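You operate a simulated robot arm through the tools that you are given. There is no shell and no other tool.

You run a simulated robot arm. Do the job below in one go: nothing can be reset, and whatever is moved stays where it is left.

TASK
Zero the size gauge on the master puck, then gauge the vee block beside it.
Fine: set the puck aside on the bench; the block stays in the gauge with the slide bearing on it.
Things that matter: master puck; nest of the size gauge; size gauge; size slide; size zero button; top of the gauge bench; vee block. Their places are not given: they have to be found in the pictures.

It is judged by the outcome, as a careful person would: the job done as asked, and still so three seconds after it is handed in. It fails if anything else is knocked over, pushed out of place, dropped, spilled or broken.

THE ROBOT
A 7-joint arm with a two-finger parallel gripper, fixed in place. Base frame: the origin is at the foot of the arm, x ahead of it, y to its left, z up. Readings come in mm, degrees, newtons and seconds.
With the tool pointing down near the work surface it reaches from about 240 to 680 mm from the base axis. Its first joint turns from -66.0 to 66.0 degrees. Payload 2.4 kg.
The tool frame sits at the grasp point between the pads (the TCP): z along the fingers, y along the line on which they close. The tips reach 30 mm beyond it. The gripper opens to 94 mm. The fingers are 28 mm wide and 10 mm thick; the gripper's body (50 by 96 mm) begins 55 mm behind the TCP.
Orientation is that of the tool frame in the base frame, as a unit quaternion [w, x, y, z]. With the fingers straight down and closing along the base's y, the tool's x points along the base's -x, its y along +y and its z along -z.

THE INTERFACE
- The arm moves only by the tool nudge_tool. Its argument "rows" is a list of rows, each an object (a shift or turn left out is 0, a gripper value left out holds the last) with "hand": the opening, from 0 (shut) to 1 (fully open); "travel": the shift along the base's x, y, z in cm, a list of three; "angular": the turn, a rotation vector about the base's x, y, z in rad, a list of three. In form: [{"hand": hand, "travel": [dx, dy, dz], "angular": [ax, ay, az]}, ...]. A call has 1 to 20 rows; each row shifts and turns the commanded pose from where the row before left it. Each row takes 0.2 s and may step no farther than 50 mm and 8.6 degrees from the row before; otherwise, or with a gripper value out of range, the whole call is refused. Where a pose cannot be reached the arm comes as near as it can. A force on the tool above 40 N (or 10 N above the force at the start of the call, whichever is more), or a blocked arm, ends the call early, and 0.2 s more pass. Each finger travels about 153 mm/s and halts on what it meets, pressing with about 33 N; the grip force reading is that of the motor and also rises with nothing between the fingers. The clock runs only during rows and for 0.2 s after the last one: add rows that do not move to give the fingers time. It gives the time, the measured TCP pose, the force on the tool (base axes), the opening and the grip force at its end, in the units of the frame above (readings bear some noise), with the torque about the TCP (base axes, N m) and any sound that the robot's microphone picked up.
- Cameras (640 x 400 px; columns grow to the right, rows downward): "scene" is fixed at [43.7, 472.8, 1455]; the picture's right is [-0.72, -0.70, 0.00], its down [-0.32, 0.32, -0.89] and it looks along [0.62, -0.64, -0.45] (base axes); focal length 345 px, centre (320, 200). "wrist" rides on the gripper at [76, 14, -102] in the tool frame; the picture's right is [-0.18, 0.98, 0.00], its down [-0.75, -0.14, -0.64] and it looks along [-0.63, -0.12, 0.77] (tool axes); focal length 243 px, centre (320, 200).
- snapshot(camera): a new picture of that camera. It takes no simulated time.
- locate(camera, pixels): for up to 12 pixels [column, row] of the newest picture of that camera ("zoom" is the newest enlarged one), the place [x, y, z] in the base frame of the surface seen there, good to about 3 mm. It takes no simulated time.
- inspect(camera, box): a new picture of the part [left, top, right, bottom] of that camera's present view, enlarged. It takes no simulated time.
- hand_in(): hands the job in; it is judged then, once.

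Leave the gripper open and the arm clear of the work at the hand-in unless told otherwise.

The tools are called by a JSON object that holds its "method" and its "body". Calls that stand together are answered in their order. nudge_tool: Moves the arm, as the interface text tells. Its arguments: {"type":"object","properties":{"rows":{"type":"array"}},"required":["rows"]} The other tools are called the same way: snapshot (camera) takes a picture; locate (camera, pixels) gives the place of the surface under pixels of a picture; inspect (camera, box) takes an enlarged picture of a part of a camera's view; hand_in () hands the job in.

At the start:

```text
time: 0.0
tool_pos: [382.4, 18.7, 1207.4]
tcp_rot: [0.0, -0.001, 1.0, 0.0]
force: [0.6, -0.2, 0.0]
wrist_torque: [-0.02, 0.0, -0.01]
opening: 94.0
grip_force: 0.1
```

scene: 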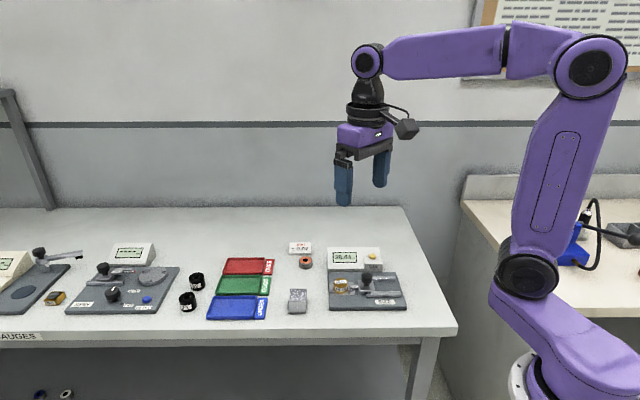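
wrist: 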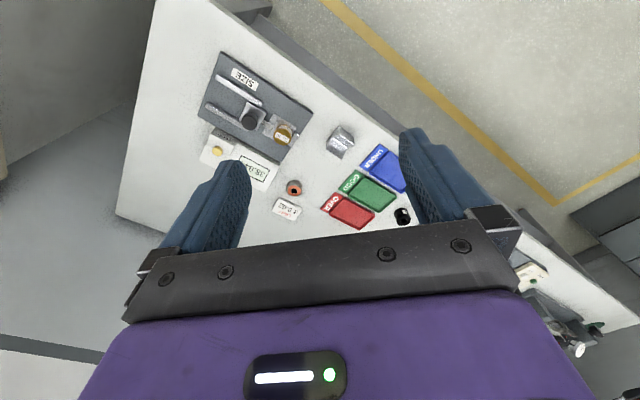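

I can see a bench with several gauges. The gauge at scene (367,280) looks like the size gauge, and the wrist picture shows the label "SIZE". I'll enlarge the views of it.

{"method": "inspect", "body": {"camera": "scene", "box": [270, 230, 430, 330]}}

{"method": "inspect", "body": {"camera": "wrist", "box": [180, 40, 420, 240]}}

{"method": "inspect", "body": {"camera": "scene", "box": [0, 220, 210, 350]}}

```text
4.00 times, centred on (350, 280) of scene
```

zoom: 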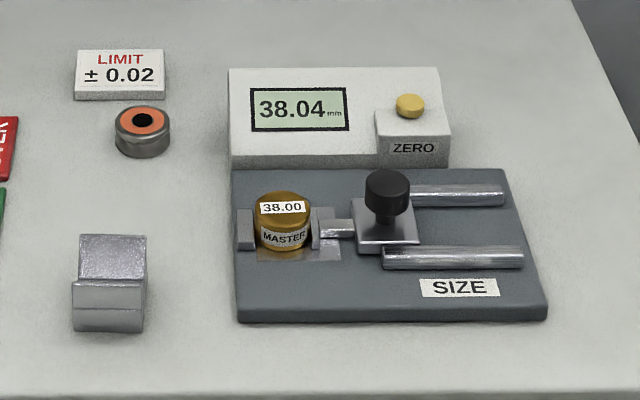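

```text
2.00 times, centred on (300, 140) of wrist
```

zoom: 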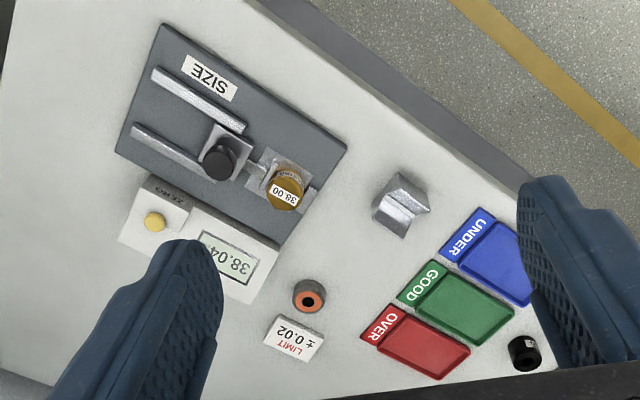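

```text
3.05 times, centred on (105, 285) of scene
```

zoom: 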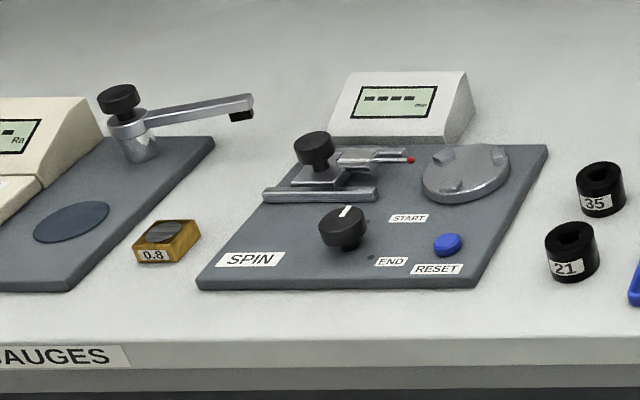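

The size gauge holds the brass master, marked 38.00, with the slide against it, and it reads 38.04. The vee block stands to its left at scene (297,300). I'll take places from an enlarged scene picture.

{"method": "inspect", "body": {"camera": "scene", "box": [270, 230, 430, 330]}}

{"method": "locate", "body": {"camera": "zoom", "pixels": [[284, 198], [284, 243], [410, 98], [386, 180], [386, 225], [244, 230], [316, 232], [330, 255], [440, 195], [455, 258], [240, 310], [540, 308]]}}

{"method": "locate", "body": {"camera": "zoom", "pixels": [[82, 237], [143, 238], [80, 272], [142, 276], [73, 287], [138, 287], [75, 325], [140, 328], [40, 340], [236, 175], [500, 172], [410, 135]]}}

```text
4.00 times, centred on (350, 280) of scene
```

zoom: 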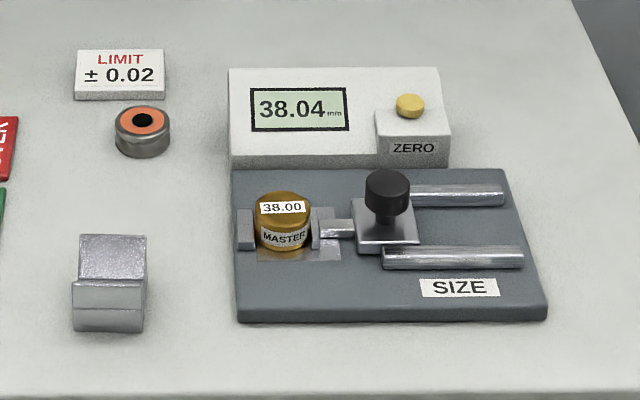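

```text
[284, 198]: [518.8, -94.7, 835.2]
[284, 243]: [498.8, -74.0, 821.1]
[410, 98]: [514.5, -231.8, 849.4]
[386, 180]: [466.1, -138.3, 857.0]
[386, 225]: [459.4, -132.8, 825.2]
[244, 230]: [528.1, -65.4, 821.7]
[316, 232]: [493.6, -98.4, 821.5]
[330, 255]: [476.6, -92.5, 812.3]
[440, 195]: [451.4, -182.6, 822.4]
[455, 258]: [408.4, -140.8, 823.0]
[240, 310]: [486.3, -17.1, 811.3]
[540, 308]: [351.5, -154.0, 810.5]
```

```text
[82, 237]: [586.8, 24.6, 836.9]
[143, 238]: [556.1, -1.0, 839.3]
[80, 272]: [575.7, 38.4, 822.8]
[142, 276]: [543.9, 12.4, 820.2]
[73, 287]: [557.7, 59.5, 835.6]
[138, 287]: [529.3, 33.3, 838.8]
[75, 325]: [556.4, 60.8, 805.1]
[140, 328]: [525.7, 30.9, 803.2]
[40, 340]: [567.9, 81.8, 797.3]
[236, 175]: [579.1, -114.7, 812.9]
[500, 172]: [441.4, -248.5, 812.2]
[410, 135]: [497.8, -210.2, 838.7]
```

The bench top is at about z 798 and the gauge plate at about 812. The slide axis runs roughly along (-0.70,-0.71). The brass puck sits near (512,-88), the knob near (466,-138), the zero button near (514,-232,849) and the vee block near (557,30). Next I turn the tool 45° about z so that it closes across the slide axis, and move above the gauge for a closer look from the wrist.

{"method": "nudge_tool", "body": {"rows": [{"hand": 1, "travel": [0.07, -2.38, -2.84], "angular": [0, 0, 0.0982]}, {"travel": [0.07, -2.38, -2.84], "angular": [0, 0, 0.0982]}, {"travel": [0.07, -2.38, -2.84], "angular": [0, 0, 0.0982]}, {"travel": [0.07, -2.38, -2.84], "angular": [0, 0, 0.0982]}, {"travel": [0.07, -2.38, -2.84], "angular": [0, 0, 0.0982]}, {"travel": [0.07, -2.38, -2.84], "angular": [0, 0, 0.0982]}, {"travel": [0.07, -2.38, -2.84], "angular": [0, 0, 0.0982]}, {"travel": [0.07, -2.38, -2.84], "angular": [0, 0, 0.0982]}, {}]}}

{"method": "snapshot", "body": {"camera": "wrist"}}

{"method": "snapshot", "body": {"camera": "scene"}}

```text
time: 2.0
tool_pos: [387.2, -171.5, 981.3]
tcp_rot: [0.001, -0.384, 0.923, 0.0]
force: [0.6, -0.5, 0.6]
wrist_torque: [0.01, 0.01, 0.0]
opening: 94.1
grip_force: 0.0
```

```text
taken
```

wrist: 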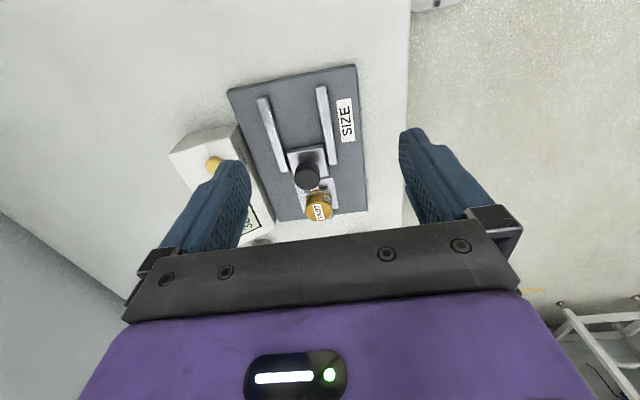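

```text
taken
```

scene: 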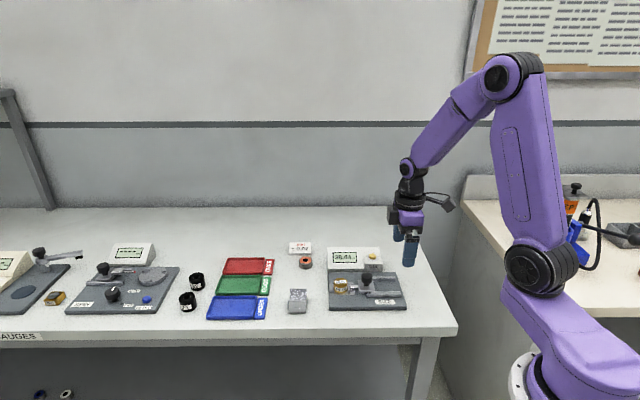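

The wrist view now shows the gauge, with the picture upside down relative to the reach. I'll enlarge it and take places.

{"method": "inspect", "body": {"camera": "wrist", "box": [220, 60, 380, 240]}}

{"method": "inspect", "body": {"camera": "scene", "box": [320, 235, 420, 315]}}

```text
2.22 times, centred on (300, 150) of wrist
```

zoom: 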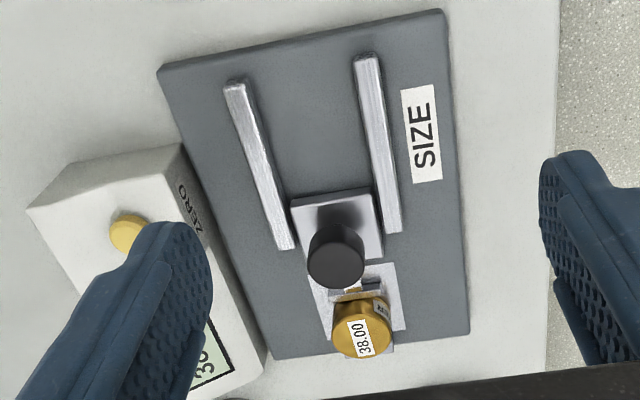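

```text
5.00 times, centred on (370, 275) of scene
```

zoom: 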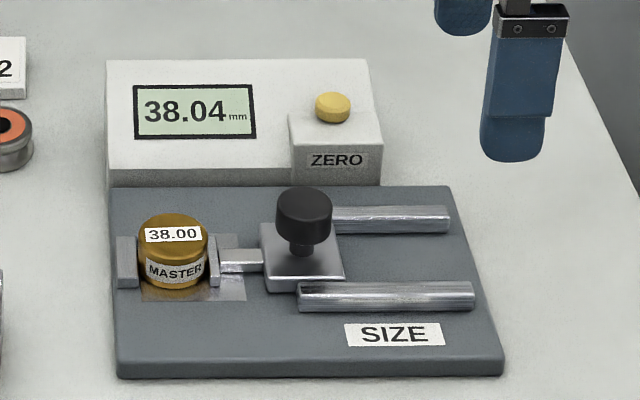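

In the enlarged scene picture the master looks seated between the anvil at (127,262) and the slide tip at (215,265). I'll measure these features: anvil edges, tip, knob, rails, nest plate and button.

{"method": "locate", "body": {"camera": "zoom", "pixels": [[120, 240], [134, 240], [127, 283], [213, 240], [214, 282], [240, 262], [304, 200], [304, 230], [302, 248], [333, 103], [333, 95], [333, 130]]}}

{"method": "locate", "body": {"camera": "zoom", "pixels": [[143, 297], [243, 298], [244, 238], [265, 285], [340, 272], [302, 290], [472, 290], [447, 215], [120, 370], [500, 368], [113, 192], [440, 190]]}}

{"method": "locate", "body": {"camera": "zoom", "pixels": [[140, 230], [172, 216], [206, 230], [172, 245], [172, 285], [150, 282], [195, 280], [300, 150], [375, 150], [110, 180], [370, 65], [110, 62]]}}

```text
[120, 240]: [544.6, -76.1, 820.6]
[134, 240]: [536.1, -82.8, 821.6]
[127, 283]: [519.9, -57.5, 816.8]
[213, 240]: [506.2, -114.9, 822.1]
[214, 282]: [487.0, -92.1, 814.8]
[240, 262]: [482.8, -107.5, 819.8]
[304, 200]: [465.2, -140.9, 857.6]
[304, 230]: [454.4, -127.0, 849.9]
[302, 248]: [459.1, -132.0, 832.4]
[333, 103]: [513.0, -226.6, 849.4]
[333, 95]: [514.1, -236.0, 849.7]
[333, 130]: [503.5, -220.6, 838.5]
```

```text
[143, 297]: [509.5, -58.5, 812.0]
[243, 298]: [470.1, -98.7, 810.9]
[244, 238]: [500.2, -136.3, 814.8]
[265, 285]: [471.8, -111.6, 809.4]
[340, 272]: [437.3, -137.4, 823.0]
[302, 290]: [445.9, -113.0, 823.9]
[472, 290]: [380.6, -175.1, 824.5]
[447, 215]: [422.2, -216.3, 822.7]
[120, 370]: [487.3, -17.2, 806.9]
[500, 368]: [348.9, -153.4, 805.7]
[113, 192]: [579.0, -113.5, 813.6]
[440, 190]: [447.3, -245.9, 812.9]
```

```text
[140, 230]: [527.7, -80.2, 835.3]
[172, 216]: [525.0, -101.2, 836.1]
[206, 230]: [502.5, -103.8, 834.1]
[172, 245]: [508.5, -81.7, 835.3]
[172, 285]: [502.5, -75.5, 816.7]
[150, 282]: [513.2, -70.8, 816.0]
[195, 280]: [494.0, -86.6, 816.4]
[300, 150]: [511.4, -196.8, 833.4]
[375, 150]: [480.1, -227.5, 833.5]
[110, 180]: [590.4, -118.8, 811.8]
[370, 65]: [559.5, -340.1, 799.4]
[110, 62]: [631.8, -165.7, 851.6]
```

The plate's edges put the gauge axis at about 45°. The puck centre comes out near (515,-89), with its top at 835. The knob centre is near (464,-138), with z from about 840 to 858.

Before zeroing I want the slide truly bearing on the master. I'll shut the fingers, come in behind the knob on the side away from the puck, and look.

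{"method": "nudge_tool", "body": {"rows": [{"hand": 0, "travel": [0.7, 0.0, -2.5]}, {"travel": [1.6, 0.1, -2.8]}, {"travel": [1.6, 0.2, -2.8]}, {}, {}]}}

{"method": "inspect", "body": {"camera": "scene", "box": [320, 235, 420, 315]}}

{"method": "snapshot", "body": {"camera": "wrist"}}

```text
time: 3.2
tool_pos: [426.8, -168.1, 898.3]
tcp_rot: [-0.001, -0.382, 0.924, 0.0]
force: [0.7, 0.0, -0.5]
wrist_torque: [-0.02, 0.01, 0.01]
opening: 0.0
grip_force: 33.1
```

```text
5.00 times, centred on (370, 275) of scene
```

zoom: 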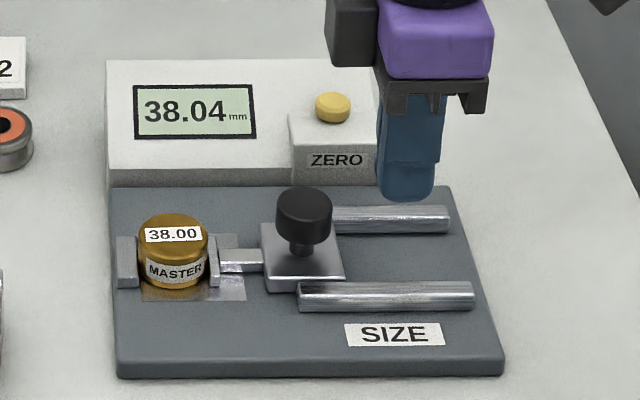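

```text
taken
```

wrist: 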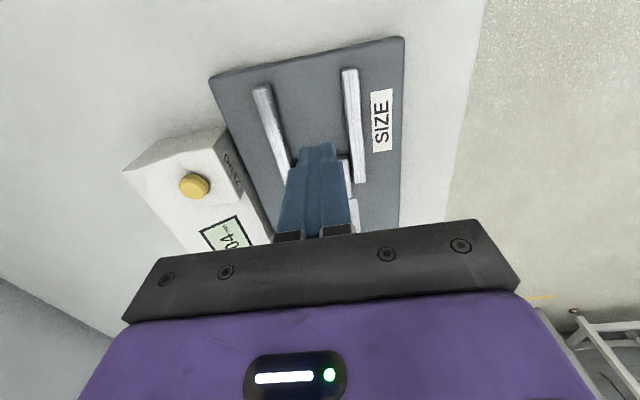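

The fingers are shut and above the rails. I'll take the button and rail places from this wrist picture to fix the axis line.

{"method": "locate", "body": {"camera": "wrist", "pixels": [[194, 184], [186, 180], [203, 190], [262, 92], [278, 150], [349, 72], [360, 178], [213, 78], [403, 40], [350, 165], [352, 205]]}}

```text
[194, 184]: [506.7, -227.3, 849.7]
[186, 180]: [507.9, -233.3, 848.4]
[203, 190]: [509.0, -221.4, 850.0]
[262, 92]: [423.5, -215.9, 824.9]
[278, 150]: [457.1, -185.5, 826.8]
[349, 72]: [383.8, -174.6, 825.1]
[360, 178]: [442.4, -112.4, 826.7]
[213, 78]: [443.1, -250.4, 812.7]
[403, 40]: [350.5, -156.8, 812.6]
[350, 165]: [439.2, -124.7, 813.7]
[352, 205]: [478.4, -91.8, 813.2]
```

The axis midline is x−y ≈ 601, so I shift about 5 mm across it. Then I lower the fingertips to about z 837, behind the knob and above the rails, and creep forward towards the knob.

{"method": "nudge_tool", "body": {"rows": [{"hand": 0, "travel": [0.33, -0.33, 0]}, {"travel": [0, 0, -1.6]}, {"travel": [0, 0, -1.5]}, {"travel": [0.4, 0.4, 0]}, {"travel": [0.3, 0.3, 0]}, {}]}}

{"method": "inspect", "body": {"camera": "scene", "box": [320, 235, 420, 315]}}

```text
time: 4.6
tool_pos: [438.7, -164.3, 869.4]
tcp_rot: [0.0, -0.382, 0.924, 0.0]
force: [0.8, 1.0, 0.6]
wrist_torque: [-0.01, 0.03, 0.0]
opening: 0.0
grip_force: 33.2
```

```text
5.00 times, centred on (370, 275) of scene
```

zoom: 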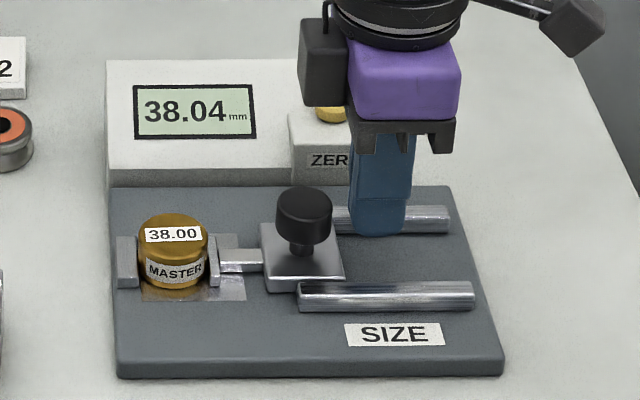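

There is about 8 mm between the fingers and the knob. I'll advance 6 mm and then creep in fine steps, watching the force.

{"method": "nudge_tool", "body": {"rows": [{"hand": 0, "travel": [0.25, 0.25, 0]}, {"travel": [0.18, 0.18, 0]}, {"travel": [0.07, 0.07, 0]}, {"travel": [0.05, 0.05, 0]}, {}]}}

{"method": "inspect", "body": {"camera": "scene", "box": [320, 235, 420, 315]}}

```text
time: 5.8
tool_pos: [443.1, -159.7, 870.9]
tcp_rot: [0.0, -0.383, 0.924, 0.0]
force: [0.4, 0.4, -0.2]
wrist_torque: [-0.01, 0.0, 0.0]
opening: 0.0
grip_force: 33.1
```

```text
5.00 times, centred on (370, 275) of scene
```

zoom: 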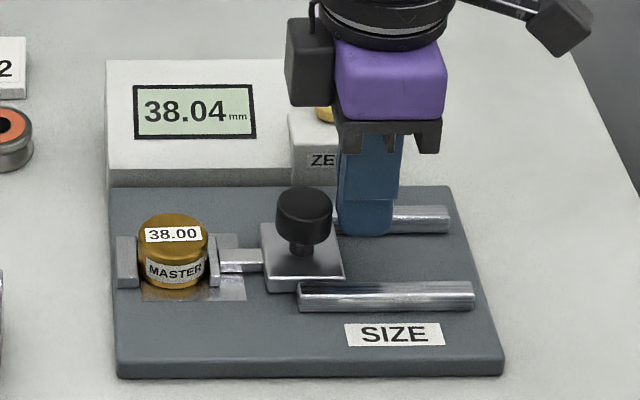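

Still no contact, with about 2 to 3 mm left. I continue in 0.5 mm steps.

{"method": "nudge_tool", "body": {"rows": [{"hand": 0, "travel": [0.04, 0.04, 0]}, {"travel": [0.04, 0.04, 0]}, {"travel": [0.04, 0.04, 0]}, {"travel": [0.04, 0.04, 0]}, {}]}}

{"method": "inspect", "body": {"camera": "scene", "box": [320, 235, 420, 315]}}

```text
time: 7.0
tool_pos: [444.6, -157.6, 869.9]
tcp_rot: [-0.001, -0.383, 0.924, 0.0]
force: [-0.4, 0.5, 0.1]
wrist_torque: [0.02, 0.05, -0.01]
opening: 0.3
grip_force: 33.4
```

```text
5.00 times, centred on (370, 275) of scene
```

zoom: 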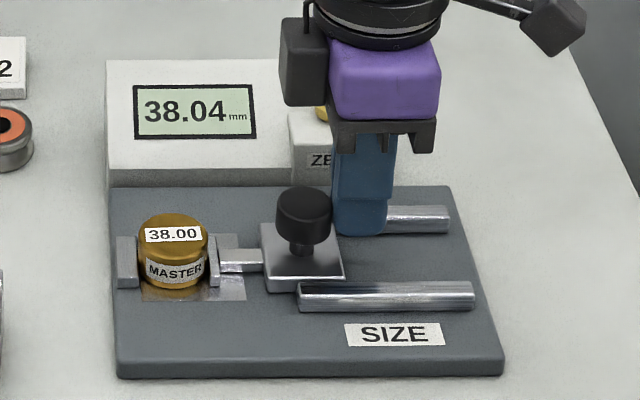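

The fingertip is now almost touching the knob. I continue in finer 0.4 mm steps, watching the force and the display.

{"method": "nudge_tool", "body": {"rows": [{"hand": 0, "travel": [0.03, 0.03, 0]}, {"travel": [0.03, 0.03, 0]}, {}]}}

{"method": "inspect", "body": {"camera": "scene", "box": [320, 235, 420, 315]}}

```text
time: 7.8
tool_pos: [445.8, -158.0, 868.0]
tcp_rot: [0.0, -0.384, 0.924, 0.0]
force: [-1.3, -0.6, 0.3]
wrist_torque: [-0.01, 0.01, 0.04]
opening: 0.0
grip_force: 32.6
```

```text
5.00 times, centred on (370, 275) of scene
```

zoom: 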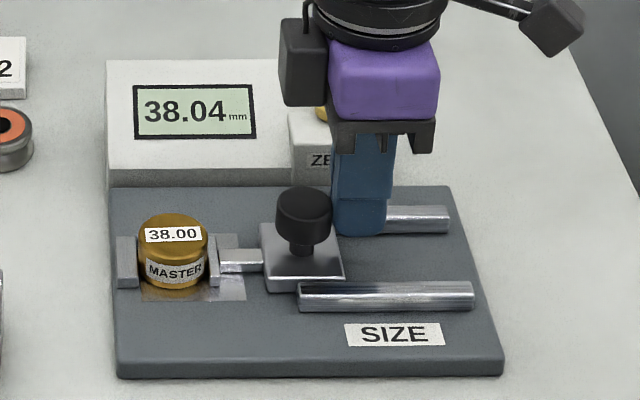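

The force shows a faint (-1.3,-0.6) N, which may be first contact. I'll press a little further.

{"method": "nudge_tool", "body": {"rows": [{"hand": 0, "travel": [0.03, 0.03, 0]}, {"travel": [0.03, 0.03, 0]}, {}]}}

{"method": "inspect", "body": {"camera": "scene", "box": [320, 235, 420, 315]}}

```text
time: 8.6
tool_pos: [445.3, -157.9, 869.3]
tcp_rot: [-0.001, -0.382, 0.924, 0.002]
force: [-8.3, -10.8, 5.3]
wrist_torque: [-0.16, 0.13, 0.01]
opening: 0.0
grip_force: 32.9
```

```text
5.00 times, centred on (370, 275) of scene
```

zoom: 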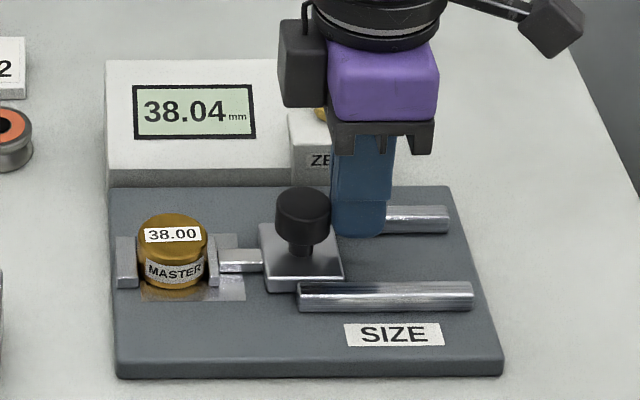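

The push reached about 13.6 N along the axis and the display held 38.04, so the slide is firmly bearing on the seated master. I back off along the axis, rise, and go towards the zero button near (510,-229), stopping above it to look.

{"method": "nudge_tool", "body": {"rows": [{"hand": 0, "travel": [-0.3, -0.3, 0]}, {"travel": [-0.6, -0.6, 0]}, {"travel": [0, 0, 2.5]}, {"travel": [0, 0, 2.5]}, {"travel": [0, -2.0, 0.5]}, {"travel": [1.5, -1.5, 0]}, {"travel": [2.0, -1.0, 0]}, {"travel": [2.0, -1.0, 0]}, {}]}}

{"method": "inspect", "body": {"camera": "scene", "box": [320, 215, 420, 315]}}

{"method": "snapshot", "body": {"camera": "wrist"}}

```text
time: 10.6
tool_pos: [492.7, -220.9, 922.5]
tcp_rot: [0.0, -0.383, 0.924, 0.0]
force: [-0.7, -0.2, 0.0]
wrist_torque: [-0.02, 0.01, 0.02]
opening: 0.2
grip_force: 32.9
```

```text
4.00 times, centred on (370, 265) of scene
```

zoom: 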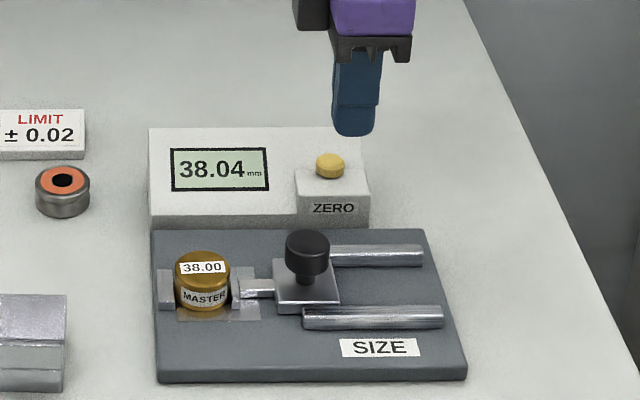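

```text
taken
```

wrist: 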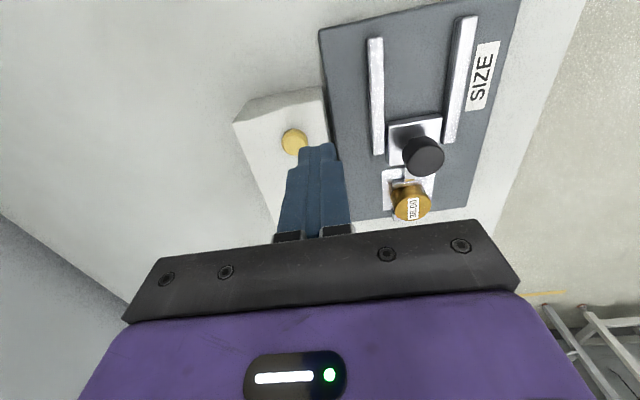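

The button is at wrist (293,142) and clearly visible in both views. I'll locate it, and the housing around it, from both cameras.

{"method": "locate", "body": {"camera": "wrist", "pixels": [[293, 141], [284, 141], [302, 141], [293, 132], [293, 151], [270, 130], [275, 165], [243, 120], [325, 120], [262, 160], [305, 110], [280, 200]]}}

{"method": "locate", "body": {"camera": "zoom", "pixels": [[330, 158], [318, 160], [342, 160], [330, 166], [330, 176], [300, 180], [360, 182], [330, 192], [300, 150], [355, 150], [240, 145], [240, 215]]}}

```text
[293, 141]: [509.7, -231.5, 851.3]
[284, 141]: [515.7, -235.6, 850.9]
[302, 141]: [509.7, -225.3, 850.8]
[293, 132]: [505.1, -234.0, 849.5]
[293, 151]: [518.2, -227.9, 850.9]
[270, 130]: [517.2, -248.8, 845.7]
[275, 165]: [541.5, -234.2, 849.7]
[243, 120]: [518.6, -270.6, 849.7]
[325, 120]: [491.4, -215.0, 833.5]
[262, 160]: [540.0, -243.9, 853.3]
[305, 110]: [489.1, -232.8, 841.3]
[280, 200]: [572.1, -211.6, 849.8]
```

```text
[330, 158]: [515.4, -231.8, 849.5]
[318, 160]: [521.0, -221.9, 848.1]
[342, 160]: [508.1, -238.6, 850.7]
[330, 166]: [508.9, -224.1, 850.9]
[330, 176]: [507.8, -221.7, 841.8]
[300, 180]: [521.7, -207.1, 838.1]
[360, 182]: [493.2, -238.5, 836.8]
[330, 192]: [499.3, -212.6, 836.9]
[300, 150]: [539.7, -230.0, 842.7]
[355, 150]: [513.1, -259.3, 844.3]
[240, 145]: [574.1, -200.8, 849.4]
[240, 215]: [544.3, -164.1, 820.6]
```

The button centre is about (512,-230) with its top at 851. The housing beside it is at about 838 to 842, so shut fingertips can press it cleanly. I move over it and come down to about 6 mm above.

{"method": "nudge_tool", "body": {"rows": [{"hand": 0, "travel": [1.0, -0.5, 0]}, {"travel": [0.83, -0.35, 0]}, {"travel": [0, 0, -2.0]}, {"travel": [0, 0, -1.5]}, {}]}}

{"method": "inspect", "body": {"camera": "scene", "box": [320, 215, 420, 315]}}

{"method": "inspect", "body": {"camera": "wrist", "box": [220, 80, 420, 240]}}

```text
time: 11.8
tool_pos: [509.5, -228.6, 885.8]
tcp_rot: [-0.001, -0.383, 0.924, -0.001]
force: [0.0, 0.0, 0.2]
wrist_torque: [0.02, 0.02, -0.04]
opening: 0.0
grip_force: 32.6
```

```text
4.00 times, centred on (370, 265) of scene
```

zoom: 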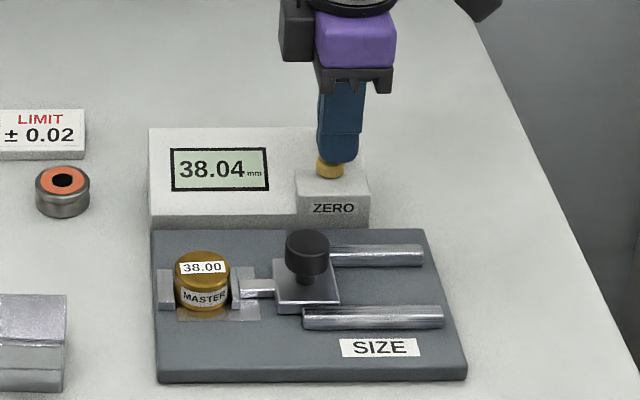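

```text
2.50 times, centred on (320, 160) of wrist
```

zoom: 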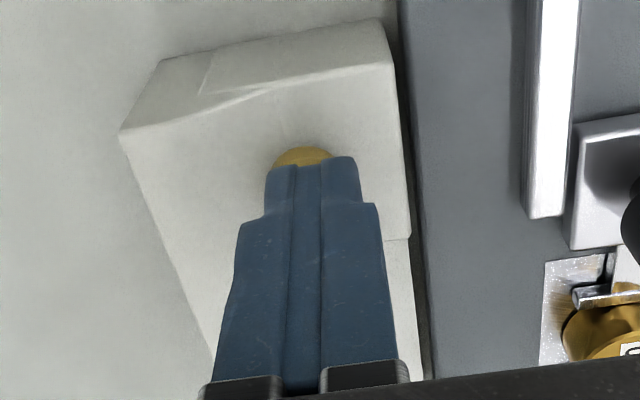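

The fingertips are right over the button. I shift 1.5 mm across and press down in 1 mm steps.

{"method": "nudge_tool", "body": {"rows": [{"hand": 0, "travel": [0.1, -0.1, -0.1]}, {"travel": [0, 0, -0.1]}, {"travel": [0, 0, -0.1]}, {"travel": [0, 0, -0.1]}, {"travel": [0, 0, -0.1]}, {"travel": [0, 0, -0.1]}]}}

{"method": "inspect", "body": {"camera": "scene", "box": [320, 215, 420, 315]}}

```text
time: 13.2
tool_pos: [511.5, -230.1, 882.1]
tcp_rot: [0.0, -0.383, 0.924, 0.001]
force: [0.7, -1.0, -0.1]
wrist_torque: [0.01, 0.01, -0.02]
opening: 0.1
grip_force: 32.9
```

```text
4.00 times, centred on (370, 265) of scene
```

zoom: 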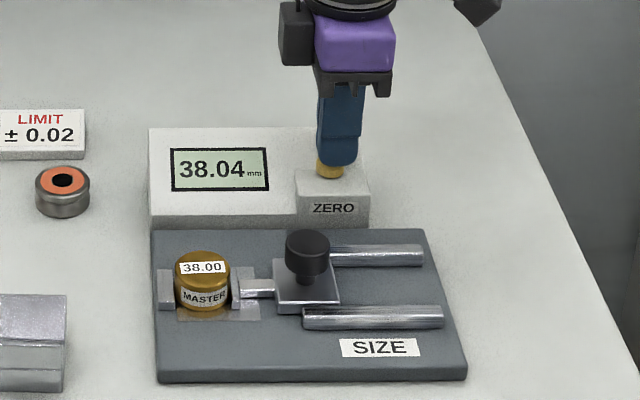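

No contact yet, at TCP z 882. I go further down in 0.7 mm steps.

{"method": "nudge_tool", "body": {"rows": [{"hand": 0, "travel": [0, 0, -0.07]}, {"travel": [0, 0, -0.07]}, {"travel": [0, 0, -0.07]}, {}]}}

{"method": "inspect", "body": {"camera": "scene", "box": [320, 215, 420, 315]}}

```text
time: 14.2
tool_pos: [510.3, -230.6, 879.8]
tcp_rot: [0.0, -0.383, 0.924, 0.0]
force: [0.7, -1.0, -0.1]
wrist_torque: [0.02, -0.01, 0.03]
opening: 0.0
grip_force: 33.0
```

```text
4.00 times, centred on (370, 265) of scene
```

zoom: 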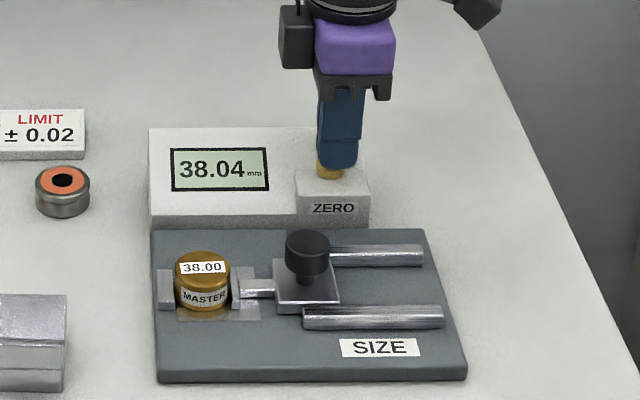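

Still no force, at TCP z 879.8. I continue down.

{"method": "nudge_tool", "body": {"rows": [{"hand": 0, "travel": [0, 0, -0.07]}, {"travel": [0, 0, -0.07]}, {"travel": [0, 0, -0.07]}, {}]}}

{"method": "inspect", "body": {"camera": "scene", "box": [320, 215, 420, 315]}}

```text
time: 15.2
tool_pos: [510.8, -230.4, 880.2]
tcp_rot: [0.0, -0.382, 0.924, 0.0]
force: [-0.9, 0.1, 1.0]
wrist_torque: [0.03, -0.01, 0.01]
opening: 0.0
grip_force: 33.0
```

```text
4.00 times, centred on (370, 265) of scene
```

zoom: 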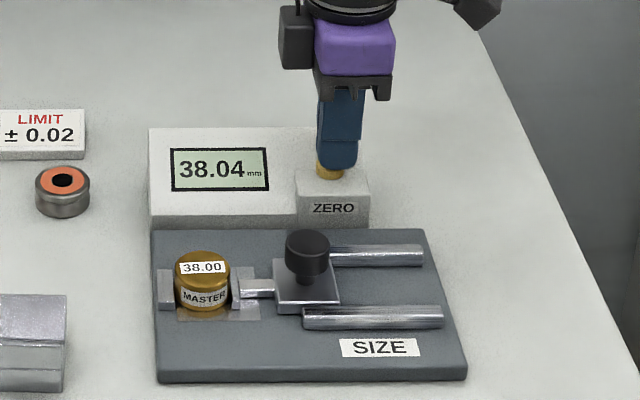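

My commanded height is about 878, with the tips at about 848, and the readings carry 1 to 2 mm of noise. I keep stepping down gently.

{"method": "nudge_tool", "body": {"rows": [{"hand": 0, "travel": [0, 0, -0.06]}, {"travel": [0, 0, -0.06]}, {"travel": [0, 0, -0.06]}, {}]}}

{"method": "inspect", "body": {"camera": "scene", "box": [320, 215, 420, 315]}}

```text
time: 16.2
tool_pos: [510.5, -230.9, 878.6]
tcp_rot: [0.0, -0.384, 0.923, -0.002]
force: [1.0, -0.5, 0.2]
wrist_torque: [-0.01, -0.04, -0.01]
opening: 0.0
grip_force: 33.2
```

```text
4.00 times, centred on (370, 265) of scene
```

zoom: 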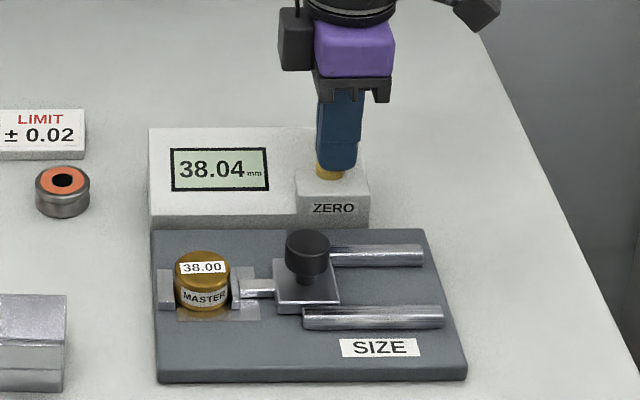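

There is still no force. I'll check the alignment with the wrist camera.

{"method": "inspect", "body": {"camera": "wrist", "box": [240, 80, 400, 200]}}

{"method": "inspect", "body": {"camera": "scene", "box": [380, 235, 430, 275]}}

```text
3.33 times, centred on (320, 140) of wrist
```

zoom: 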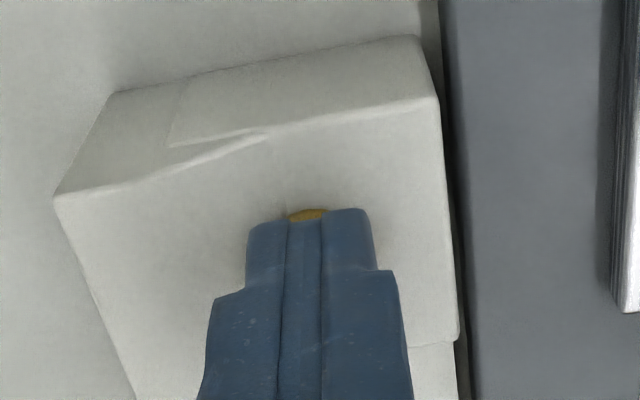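

```text
10.00 times, centred on (405, 255) of scene
```

zoom: 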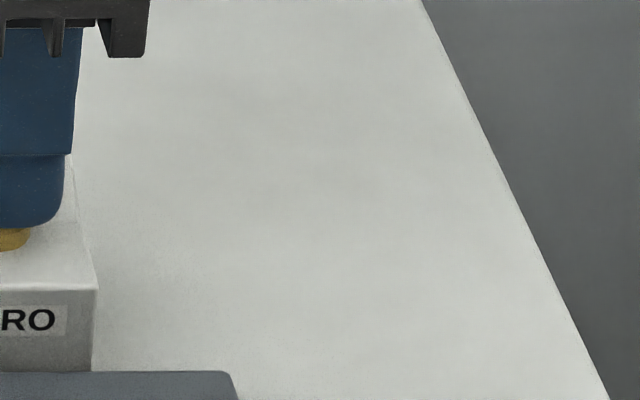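

The fingertips cover the button, and its edge shows just ahead of them. I'll enlarge the right spot in the scene view and keep pressing.

{"method": "nudge_tool", "body": {"rows": [{"hand": 0, "travel": [0, 0, -0.06]}, {"travel": [0, 0, -0.06]}, {}]}}

{"method": "inspect", "body": {"camera": "scene", "box": [350, 235, 410, 275]}}

```text
time: 17.0
tool_pos: [510.9, -231.4, 877.6]
tcp_rot: [0.0, -0.383, 0.924, 0.0]
force: [-0.8, 0.9, 2.4]
wrist_torque: [0.03, 0.0, 0.01]
opening: 0.1
grip_force: 32.7
heard: click
```

```text
10.00 times, centred on (380, 255) of scene
```

zoom: 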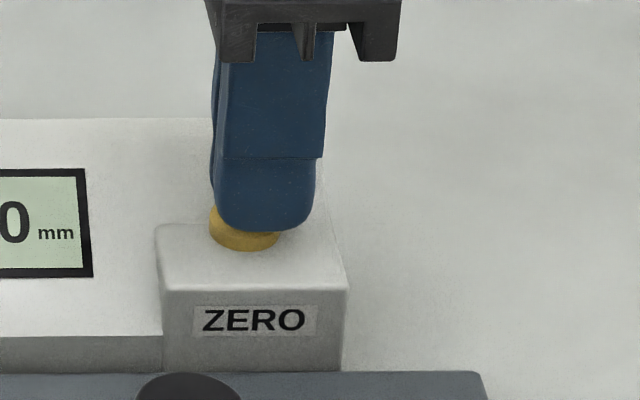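

I heard a click, and the display's last digit is now 0. I lift straight up and check the reading.

{"method": "nudge_tool", "body": {"rows": [{"hand": 0, "travel": [0, 0, 0.5]}, {"travel": [0, 0, 2.0]}, {"travel": [0, 0, 3.0]}, {}]}}

{"method": "inspect", "body": {"camera": "scene", "box": [320, 215, 420, 315]}}

```text
time: 18.0
tool_pos: [508.8, -230.9, 931.6]
tcp_rot: [0.0, -0.383, 0.924, 0.0]
force: [0.1, 0.1, -0.3]
wrist_torque: [-0.01, -0.02, 0.02]
opening: 0.0
grip_force: 33.1
```

```text
4.00 times, centred on (370, 265) of scene
```

zoom: 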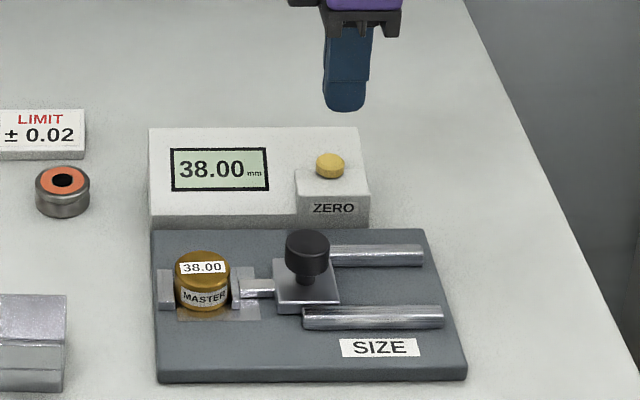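

The display now reads 38.00 on the master, so the gauge is zeroed. Next I retract the slide. With shut fingers I'll go between the puck and the knob, above the puck top, and push the knob away from the anvil. First I move over that gap at height.

{"method": "nudge_tool", "body": {"rows": [{"hand": 0, "travel": [-0.67, 3.98, 0]}, {"travel": [-0.67, 3.98, 0]}, {"travel": [-0.67, 3.98, 0]}, {}, {"travel": [0, 0, -2.5]}, {}]}}

{"method": "inspect", "body": {"camera": "scene", "box": [320, 215, 420, 315]}}

{"method": "inspect", "body": {"camera": "wrist", "box": [220, 80, 420, 240]}}

```text
time: 19.4
tool_pos: [488.4, -109.5, 905.5]
tcp_rot: [0.0, -0.382, 0.924, -0.001]
force: [-0.4, -0.8, 0.5]
wrist_torque: [0.01, 0.01, -0.01]
opening: 0.0
grip_force: 33.3
```

```text
4.00 times, centred on (370, 265) of scene
```

zoom: 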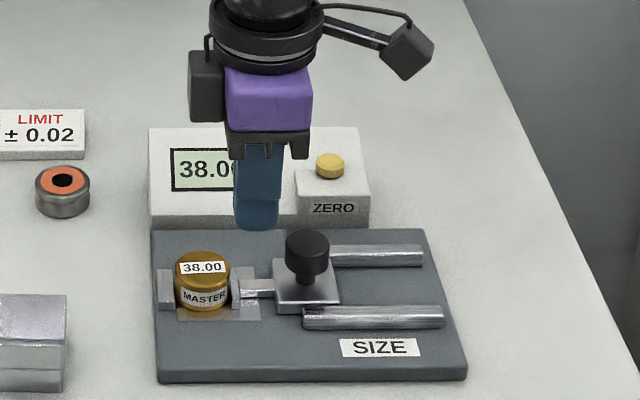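

```text
2.50 times, centred on (320, 160) of wrist
```

zoom: 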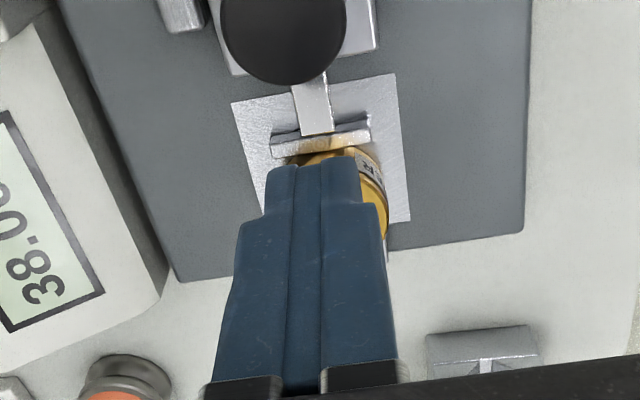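

This is a good close view of the tip, nest and knob. I'll take places from it to refine the axis and centres.

{"method": "locate", "body": {"camera": "zoom", "pixels": [[275, 143], [367, 131], [318, 105], [234, 104], [394, 76], [408, 220], [284, 40], [226, 30], [342, 30], [284, 80], [520, 230], [180, 280]]}}

{"method": "locate", "body": {"camera": "zoom", "pixels": [[430, 338], [532, 328], [432, 372], [536, 362], [484, 366], [372, 48], [232, 72], [305, 158], [375, 190], [340, 155], [270, 155], [372, 148]]}}

```text
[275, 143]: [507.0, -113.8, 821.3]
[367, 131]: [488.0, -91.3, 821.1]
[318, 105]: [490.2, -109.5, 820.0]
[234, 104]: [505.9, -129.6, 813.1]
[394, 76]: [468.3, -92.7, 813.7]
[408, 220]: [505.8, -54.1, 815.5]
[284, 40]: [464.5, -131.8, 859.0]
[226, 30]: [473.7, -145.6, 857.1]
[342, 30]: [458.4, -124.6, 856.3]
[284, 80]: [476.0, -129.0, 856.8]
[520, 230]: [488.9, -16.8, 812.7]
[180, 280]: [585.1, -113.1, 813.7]
```

```text
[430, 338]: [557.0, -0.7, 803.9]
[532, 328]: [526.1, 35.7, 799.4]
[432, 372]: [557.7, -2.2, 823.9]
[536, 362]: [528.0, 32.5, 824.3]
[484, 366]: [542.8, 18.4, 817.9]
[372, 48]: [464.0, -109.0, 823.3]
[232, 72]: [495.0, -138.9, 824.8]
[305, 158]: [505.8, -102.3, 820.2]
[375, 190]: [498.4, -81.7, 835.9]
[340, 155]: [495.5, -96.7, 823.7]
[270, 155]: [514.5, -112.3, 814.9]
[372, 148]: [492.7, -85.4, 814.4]
```

Measurements agree: the axis is x−y ≈ 600.5 at 45°, and the knob's near edge is at x+y ≈ 347. The vee block is turned about −4° from the gauge axis. I lower to fingertip z of about 840, which is above the puck top (836) and the tip (821), then creep against the knob.

{"method": "nudge_tool", "body": {"rows": [{"hand": 0, "travel": [-0.25, -0.2, -1.5]}, {"travel": [0, 0, -2.0]}, {}, {"travel": [-0.2, -0.2, 0]}, {"travel": [-0.05, -0.05, 0]}, {}]}}

{"method": "inspect", "body": {"camera": "scene", "box": [320, 235, 420, 315]}}

```text
time: 20.8
tool_pos: [484.6, -115.2, 870.6]
tcp_rot: [-0.001, -0.382, 0.924, 0.0]
force: [-0.4, -0.2, 0.3]
wrist_torque: [0.0, 0.02, 0.0]
opening: 0.0
grip_force: 33.2
```

```text
5.00 times, centred on (370, 275) of scene
```

zoom: 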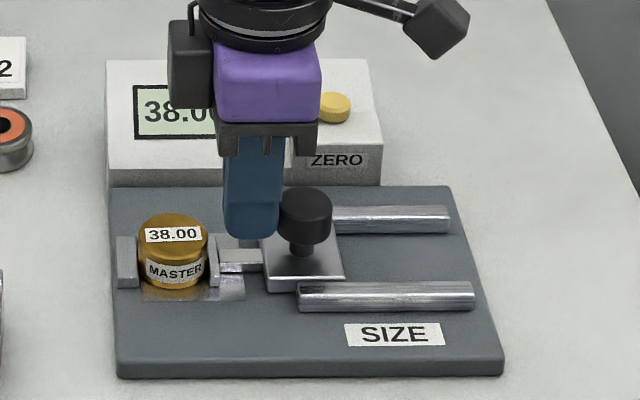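

The finger is right beside the knob. I now push it 1 mm per row away from the anvil and watch the force.

{"method": "nudge_tool", "body": {"rows": [{"hand": 0, "travel": [-0.07, -0.07, 0]}, {"travel": [-0.07, -0.07, 0]}, {"travel": [-0.07, -0.07, 0]}, {"travel": [-0.07, -0.07, 0]}, {"travel": [-0.07, -0.07, 0]}, {}]}}

{"method": "inspect", "body": {"camera": "scene", "box": [320, 235, 420, 315]}}

```text
time: 22.2
tool_pos: [481.2, -119.1, 871.2]
tcp_rot: [-0.001, -0.383, 0.924, 0.0]
force: [1.1, 2.8, 0.2]
wrist_torque: [0.06, -0.03, -0.01]
opening: 0.0
grip_force: 33.4
```

```text
5.00 times, centred on (370, 275) of scene
```

zoom: 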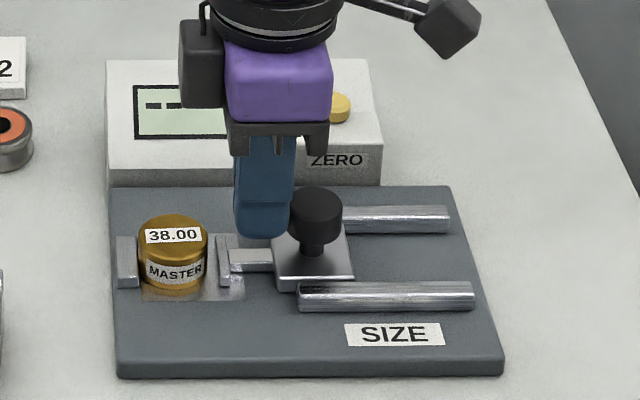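

The slide moves freely at about 3 N and the tip has left the puck, with dashes on the display. I push it back about 25 mm more.

{"method": "nudge_tool", "body": {"rows": [{"hand": 0, "travel": [-0.14, -0.14, 0]}, {"travel": [-0.14, -0.14, 0]}, {"travel": [-0.14, -0.14, 0]}, {"travel": [-0.14, -0.14, 0]}, {"travel": [-0.14, -0.14, 0]}, {"travel": [-0.14, -0.14, 0]}, {"travel": [-0.14, -0.14, 0]}, {"travel": [-0.14, -0.14, 0]}, {"travel": [-0.14, -0.14, 0]}, {"travel": [-0.14, -0.14, 0]}, {"travel": [-0.14, -0.14, 0]}, {"travel": [-0.14, -0.14, 0]}, {"travel": [-0.07, -0.07, 0]}, {}]}}

{"method": "inspect", "body": {"camera": "scene", "box": [320, 235, 420, 315]}}

```text
time: 24.9
tool_pos: [470.4, -131.6, 872.3]
tcp_rot: [0.004, -0.387, 0.922, -0.002]
force: [5.6, 4.8, -0.8]
wrist_torque: [0.05, -0.1, 0.0]
opening: 0.1
grip_force: 32.7
stopped in row 13: the force on the tool passed its limit at 42 N (the readings are from after the stop); the commanded pose is now the measured one
```

```text
5.00 times, centred on (370, 275) of scene
```

zoom: 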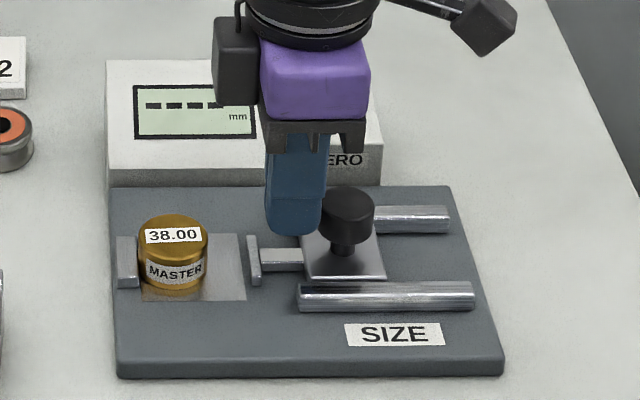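

The slide met the end of its travel at about 21 mm. The arm stopped there, and the gauge base has not shifted. I back the fingers off the knob and look.

{"method": "nudge_tool", "body": {"rows": [{"hand": 0, "travel": [0.1, 0.1, 0]}, {"travel": [0.2, 0.2, 0]}, {"travel": [0.2, 0.2, 0]}, {}]}}

{"method": "inspect", "body": {"camera": "scene", "box": [320, 235, 420, 315]}}

```text
time: 25.9
tool_pos: [472.3, -126.3, 871.1]
tcp_rot: [0.004, -0.386, 0.922, -0.002]
force: [0.0, 0.0, 0.7]
wrist_torque: [0.01, 0.01, -0.01]
opening: 0.0
grip_force: 33.4
```

```text
5.00 times, centred on (370, 275) of scene
```

zoom: 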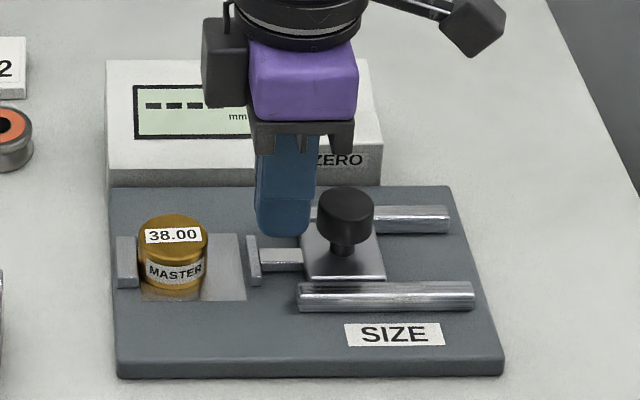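

The slide stays retracted and upright, with the base unmoved. Next I straighten the tool, which the stop tilted by about 0.5°, rise, open, and go above the puck for a closer look.

{"method": "nudge_tool", "body": {"rows": [{"hand": 0, "travel": [0, 0, 1.5], "angular": [0.0006, 0.009, -0.0076]}, {"travel": [0, 0, 4.0]}, {"hand": 1, "travel": [2.0, 1.9, 0.5]}, {"travel": [2.0, 1.9, 0]}, {}, {}]}}

{"method": "inspect", "body": {"camera": "wrist", "box": [220, 60, 420, 220]}}

{"method": "inspect", "body": {"camera": "scene", "box": [270, 215, 420, 315]}}

```text
time: 27.3
tool_pos: [513.3, -88.8, 934.0]
tcp_rot: [-0.001, -0.383, 0.924, -0.001]
force: [0.1, -0.4, 0.5]
wrist_torque: [-0.01, -0.03, 0.02]
opening: 94.0
grip_force: 0.0
```

```text
2.50 times, centred on (320, 140) of wrist
```

zoom: 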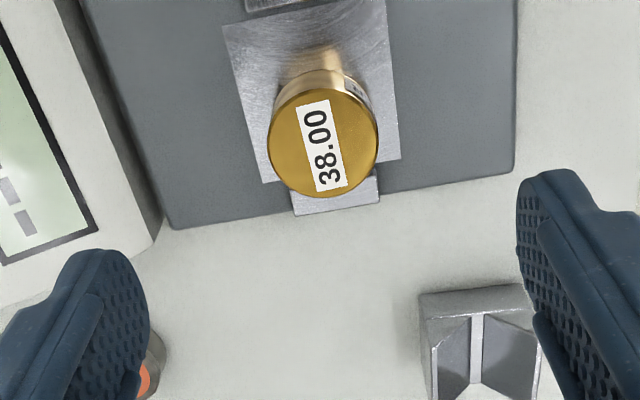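

```text
4.00 times, centred on (345, 265) of scene
```

zoom: 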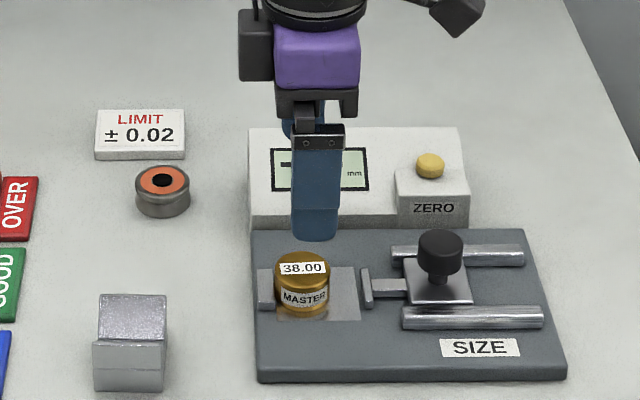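

The puck top shows clearly in the wrist view. I re-take that enlargement and measure the puck rim, anvil, nest plate and vee block.

{"method": "inspect", "body": {"camera": "wrist", "box": [220, 60, 420, 220]}}

{"method": "locate", "body": {"camera": "zoom", "pixels": [[323, 143], [272, 148], [375, 140], [318, 88], [328, 194], [296, 210], [377, 198], [226, 28], [398, 155], [385, 8], [264, 180], [512, 165]]}}

{"method": "locate", "body": {"camera": "zoom", "pixels": [[424, 296], [520, 286], [436, 348], [475, 320], [435, 345], [530, 338], [478, 380], [450, 390], [505, 385], [170, 228], [420, 310], [526, 300]]}}

```text
2.50 times, centred on (320, 140) of wrist
```

zoom: 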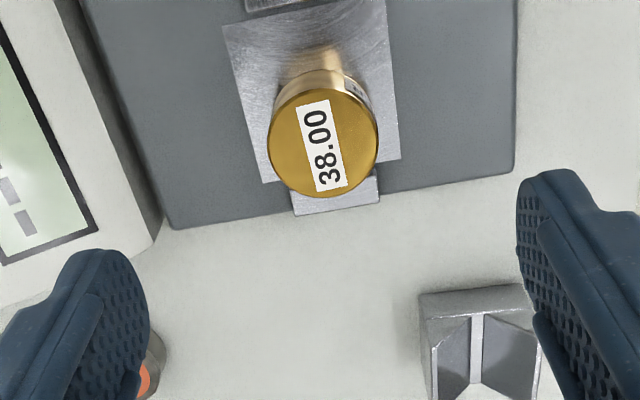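

```text
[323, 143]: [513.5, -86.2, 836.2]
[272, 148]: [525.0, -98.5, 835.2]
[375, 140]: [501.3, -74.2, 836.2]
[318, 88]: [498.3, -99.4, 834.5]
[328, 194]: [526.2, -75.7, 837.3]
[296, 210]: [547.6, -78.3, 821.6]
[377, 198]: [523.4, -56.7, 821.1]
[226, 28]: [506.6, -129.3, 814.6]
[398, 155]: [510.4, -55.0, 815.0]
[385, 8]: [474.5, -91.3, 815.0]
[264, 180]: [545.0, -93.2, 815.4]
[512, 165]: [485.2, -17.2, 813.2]
```

```text
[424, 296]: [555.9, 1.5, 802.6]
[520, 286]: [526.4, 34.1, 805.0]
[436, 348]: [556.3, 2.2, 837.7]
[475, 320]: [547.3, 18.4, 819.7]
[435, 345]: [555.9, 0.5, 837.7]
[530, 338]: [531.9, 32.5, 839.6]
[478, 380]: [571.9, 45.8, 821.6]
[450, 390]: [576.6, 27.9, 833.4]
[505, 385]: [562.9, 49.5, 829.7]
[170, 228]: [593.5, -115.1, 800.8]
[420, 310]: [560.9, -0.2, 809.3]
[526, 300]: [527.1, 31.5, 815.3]
```

The puck centre is about (513,-87), with its top at 836 and the nest plate at 814. The TCP is right over it, so I descend with open fingers to TCP z of about 850, tips at about 820.

{"method": "nudge_tool", "body": {"rows": [{"hand": 1, "travel": [0, 0.1, -3.0]}, {"travel": [0, 0, -3.0]}, {"travel": [0, 0, -2.0]}, {}]}}

{"method": "inspect", "body": {"camera": "scene", "box": [300, 225, 420, 315]}}

{"method": "snapshot", "body": {"camera": "wrist"}}

```text
time: 28.3
tool_pos: [513.8, -88.8, 852.9]
tcp_rot: [-0.001, -0.383, 0.924, 0.0]
force: [-0.3, -0.5, 0.7]
wrist_torque: [0.02, -0.01, -0.04]
opening: 94.1
grip_force: 0.1
```

```text
4.44 times, centred on (360, 270) of scene
```

zoom: 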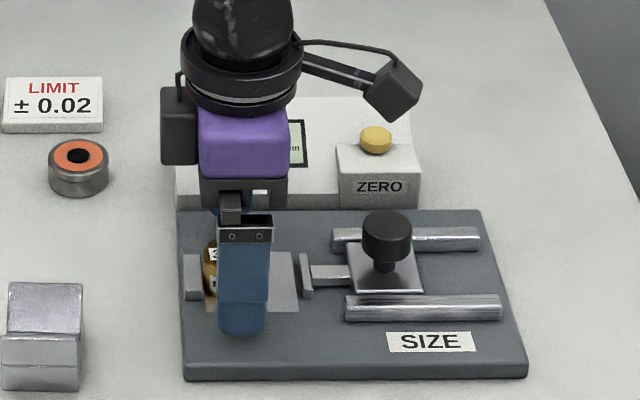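

```text
taken
```

wrist: 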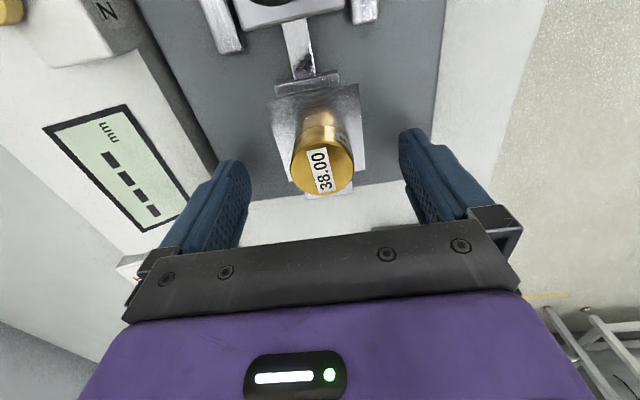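

The puck top centre is near wrist (323,165). I'll check its offset from the TCP by locating rim points.

{"method": "locate", "body": {"camera": "wrist", "pixels": [[323, 165], [294, 167], [352, 163], [320, 138], [326, 193], [239, 190], [410, 160], [302, 140], [346, 145]]}}

{"method": "inspect", "body": {"camera": "wrist", "box": [260, 80, 380, 220]}}

```text
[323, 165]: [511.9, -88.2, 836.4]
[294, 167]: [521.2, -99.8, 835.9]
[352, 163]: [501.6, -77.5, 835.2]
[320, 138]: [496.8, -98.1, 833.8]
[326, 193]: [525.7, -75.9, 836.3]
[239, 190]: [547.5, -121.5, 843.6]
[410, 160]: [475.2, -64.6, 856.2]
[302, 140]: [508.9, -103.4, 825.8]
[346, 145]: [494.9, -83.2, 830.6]
```

```text
2.86 times, centred on (320, 150) of wrist
```

zoom: 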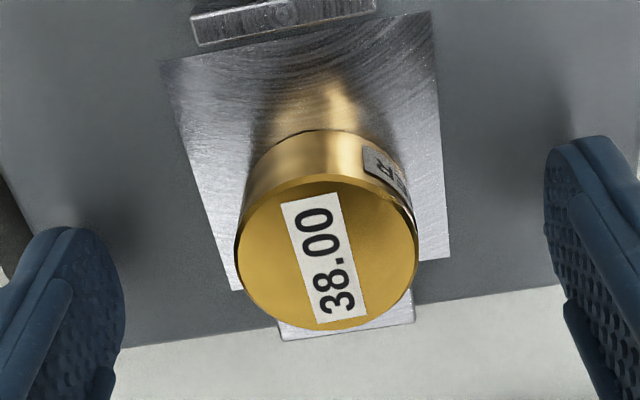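

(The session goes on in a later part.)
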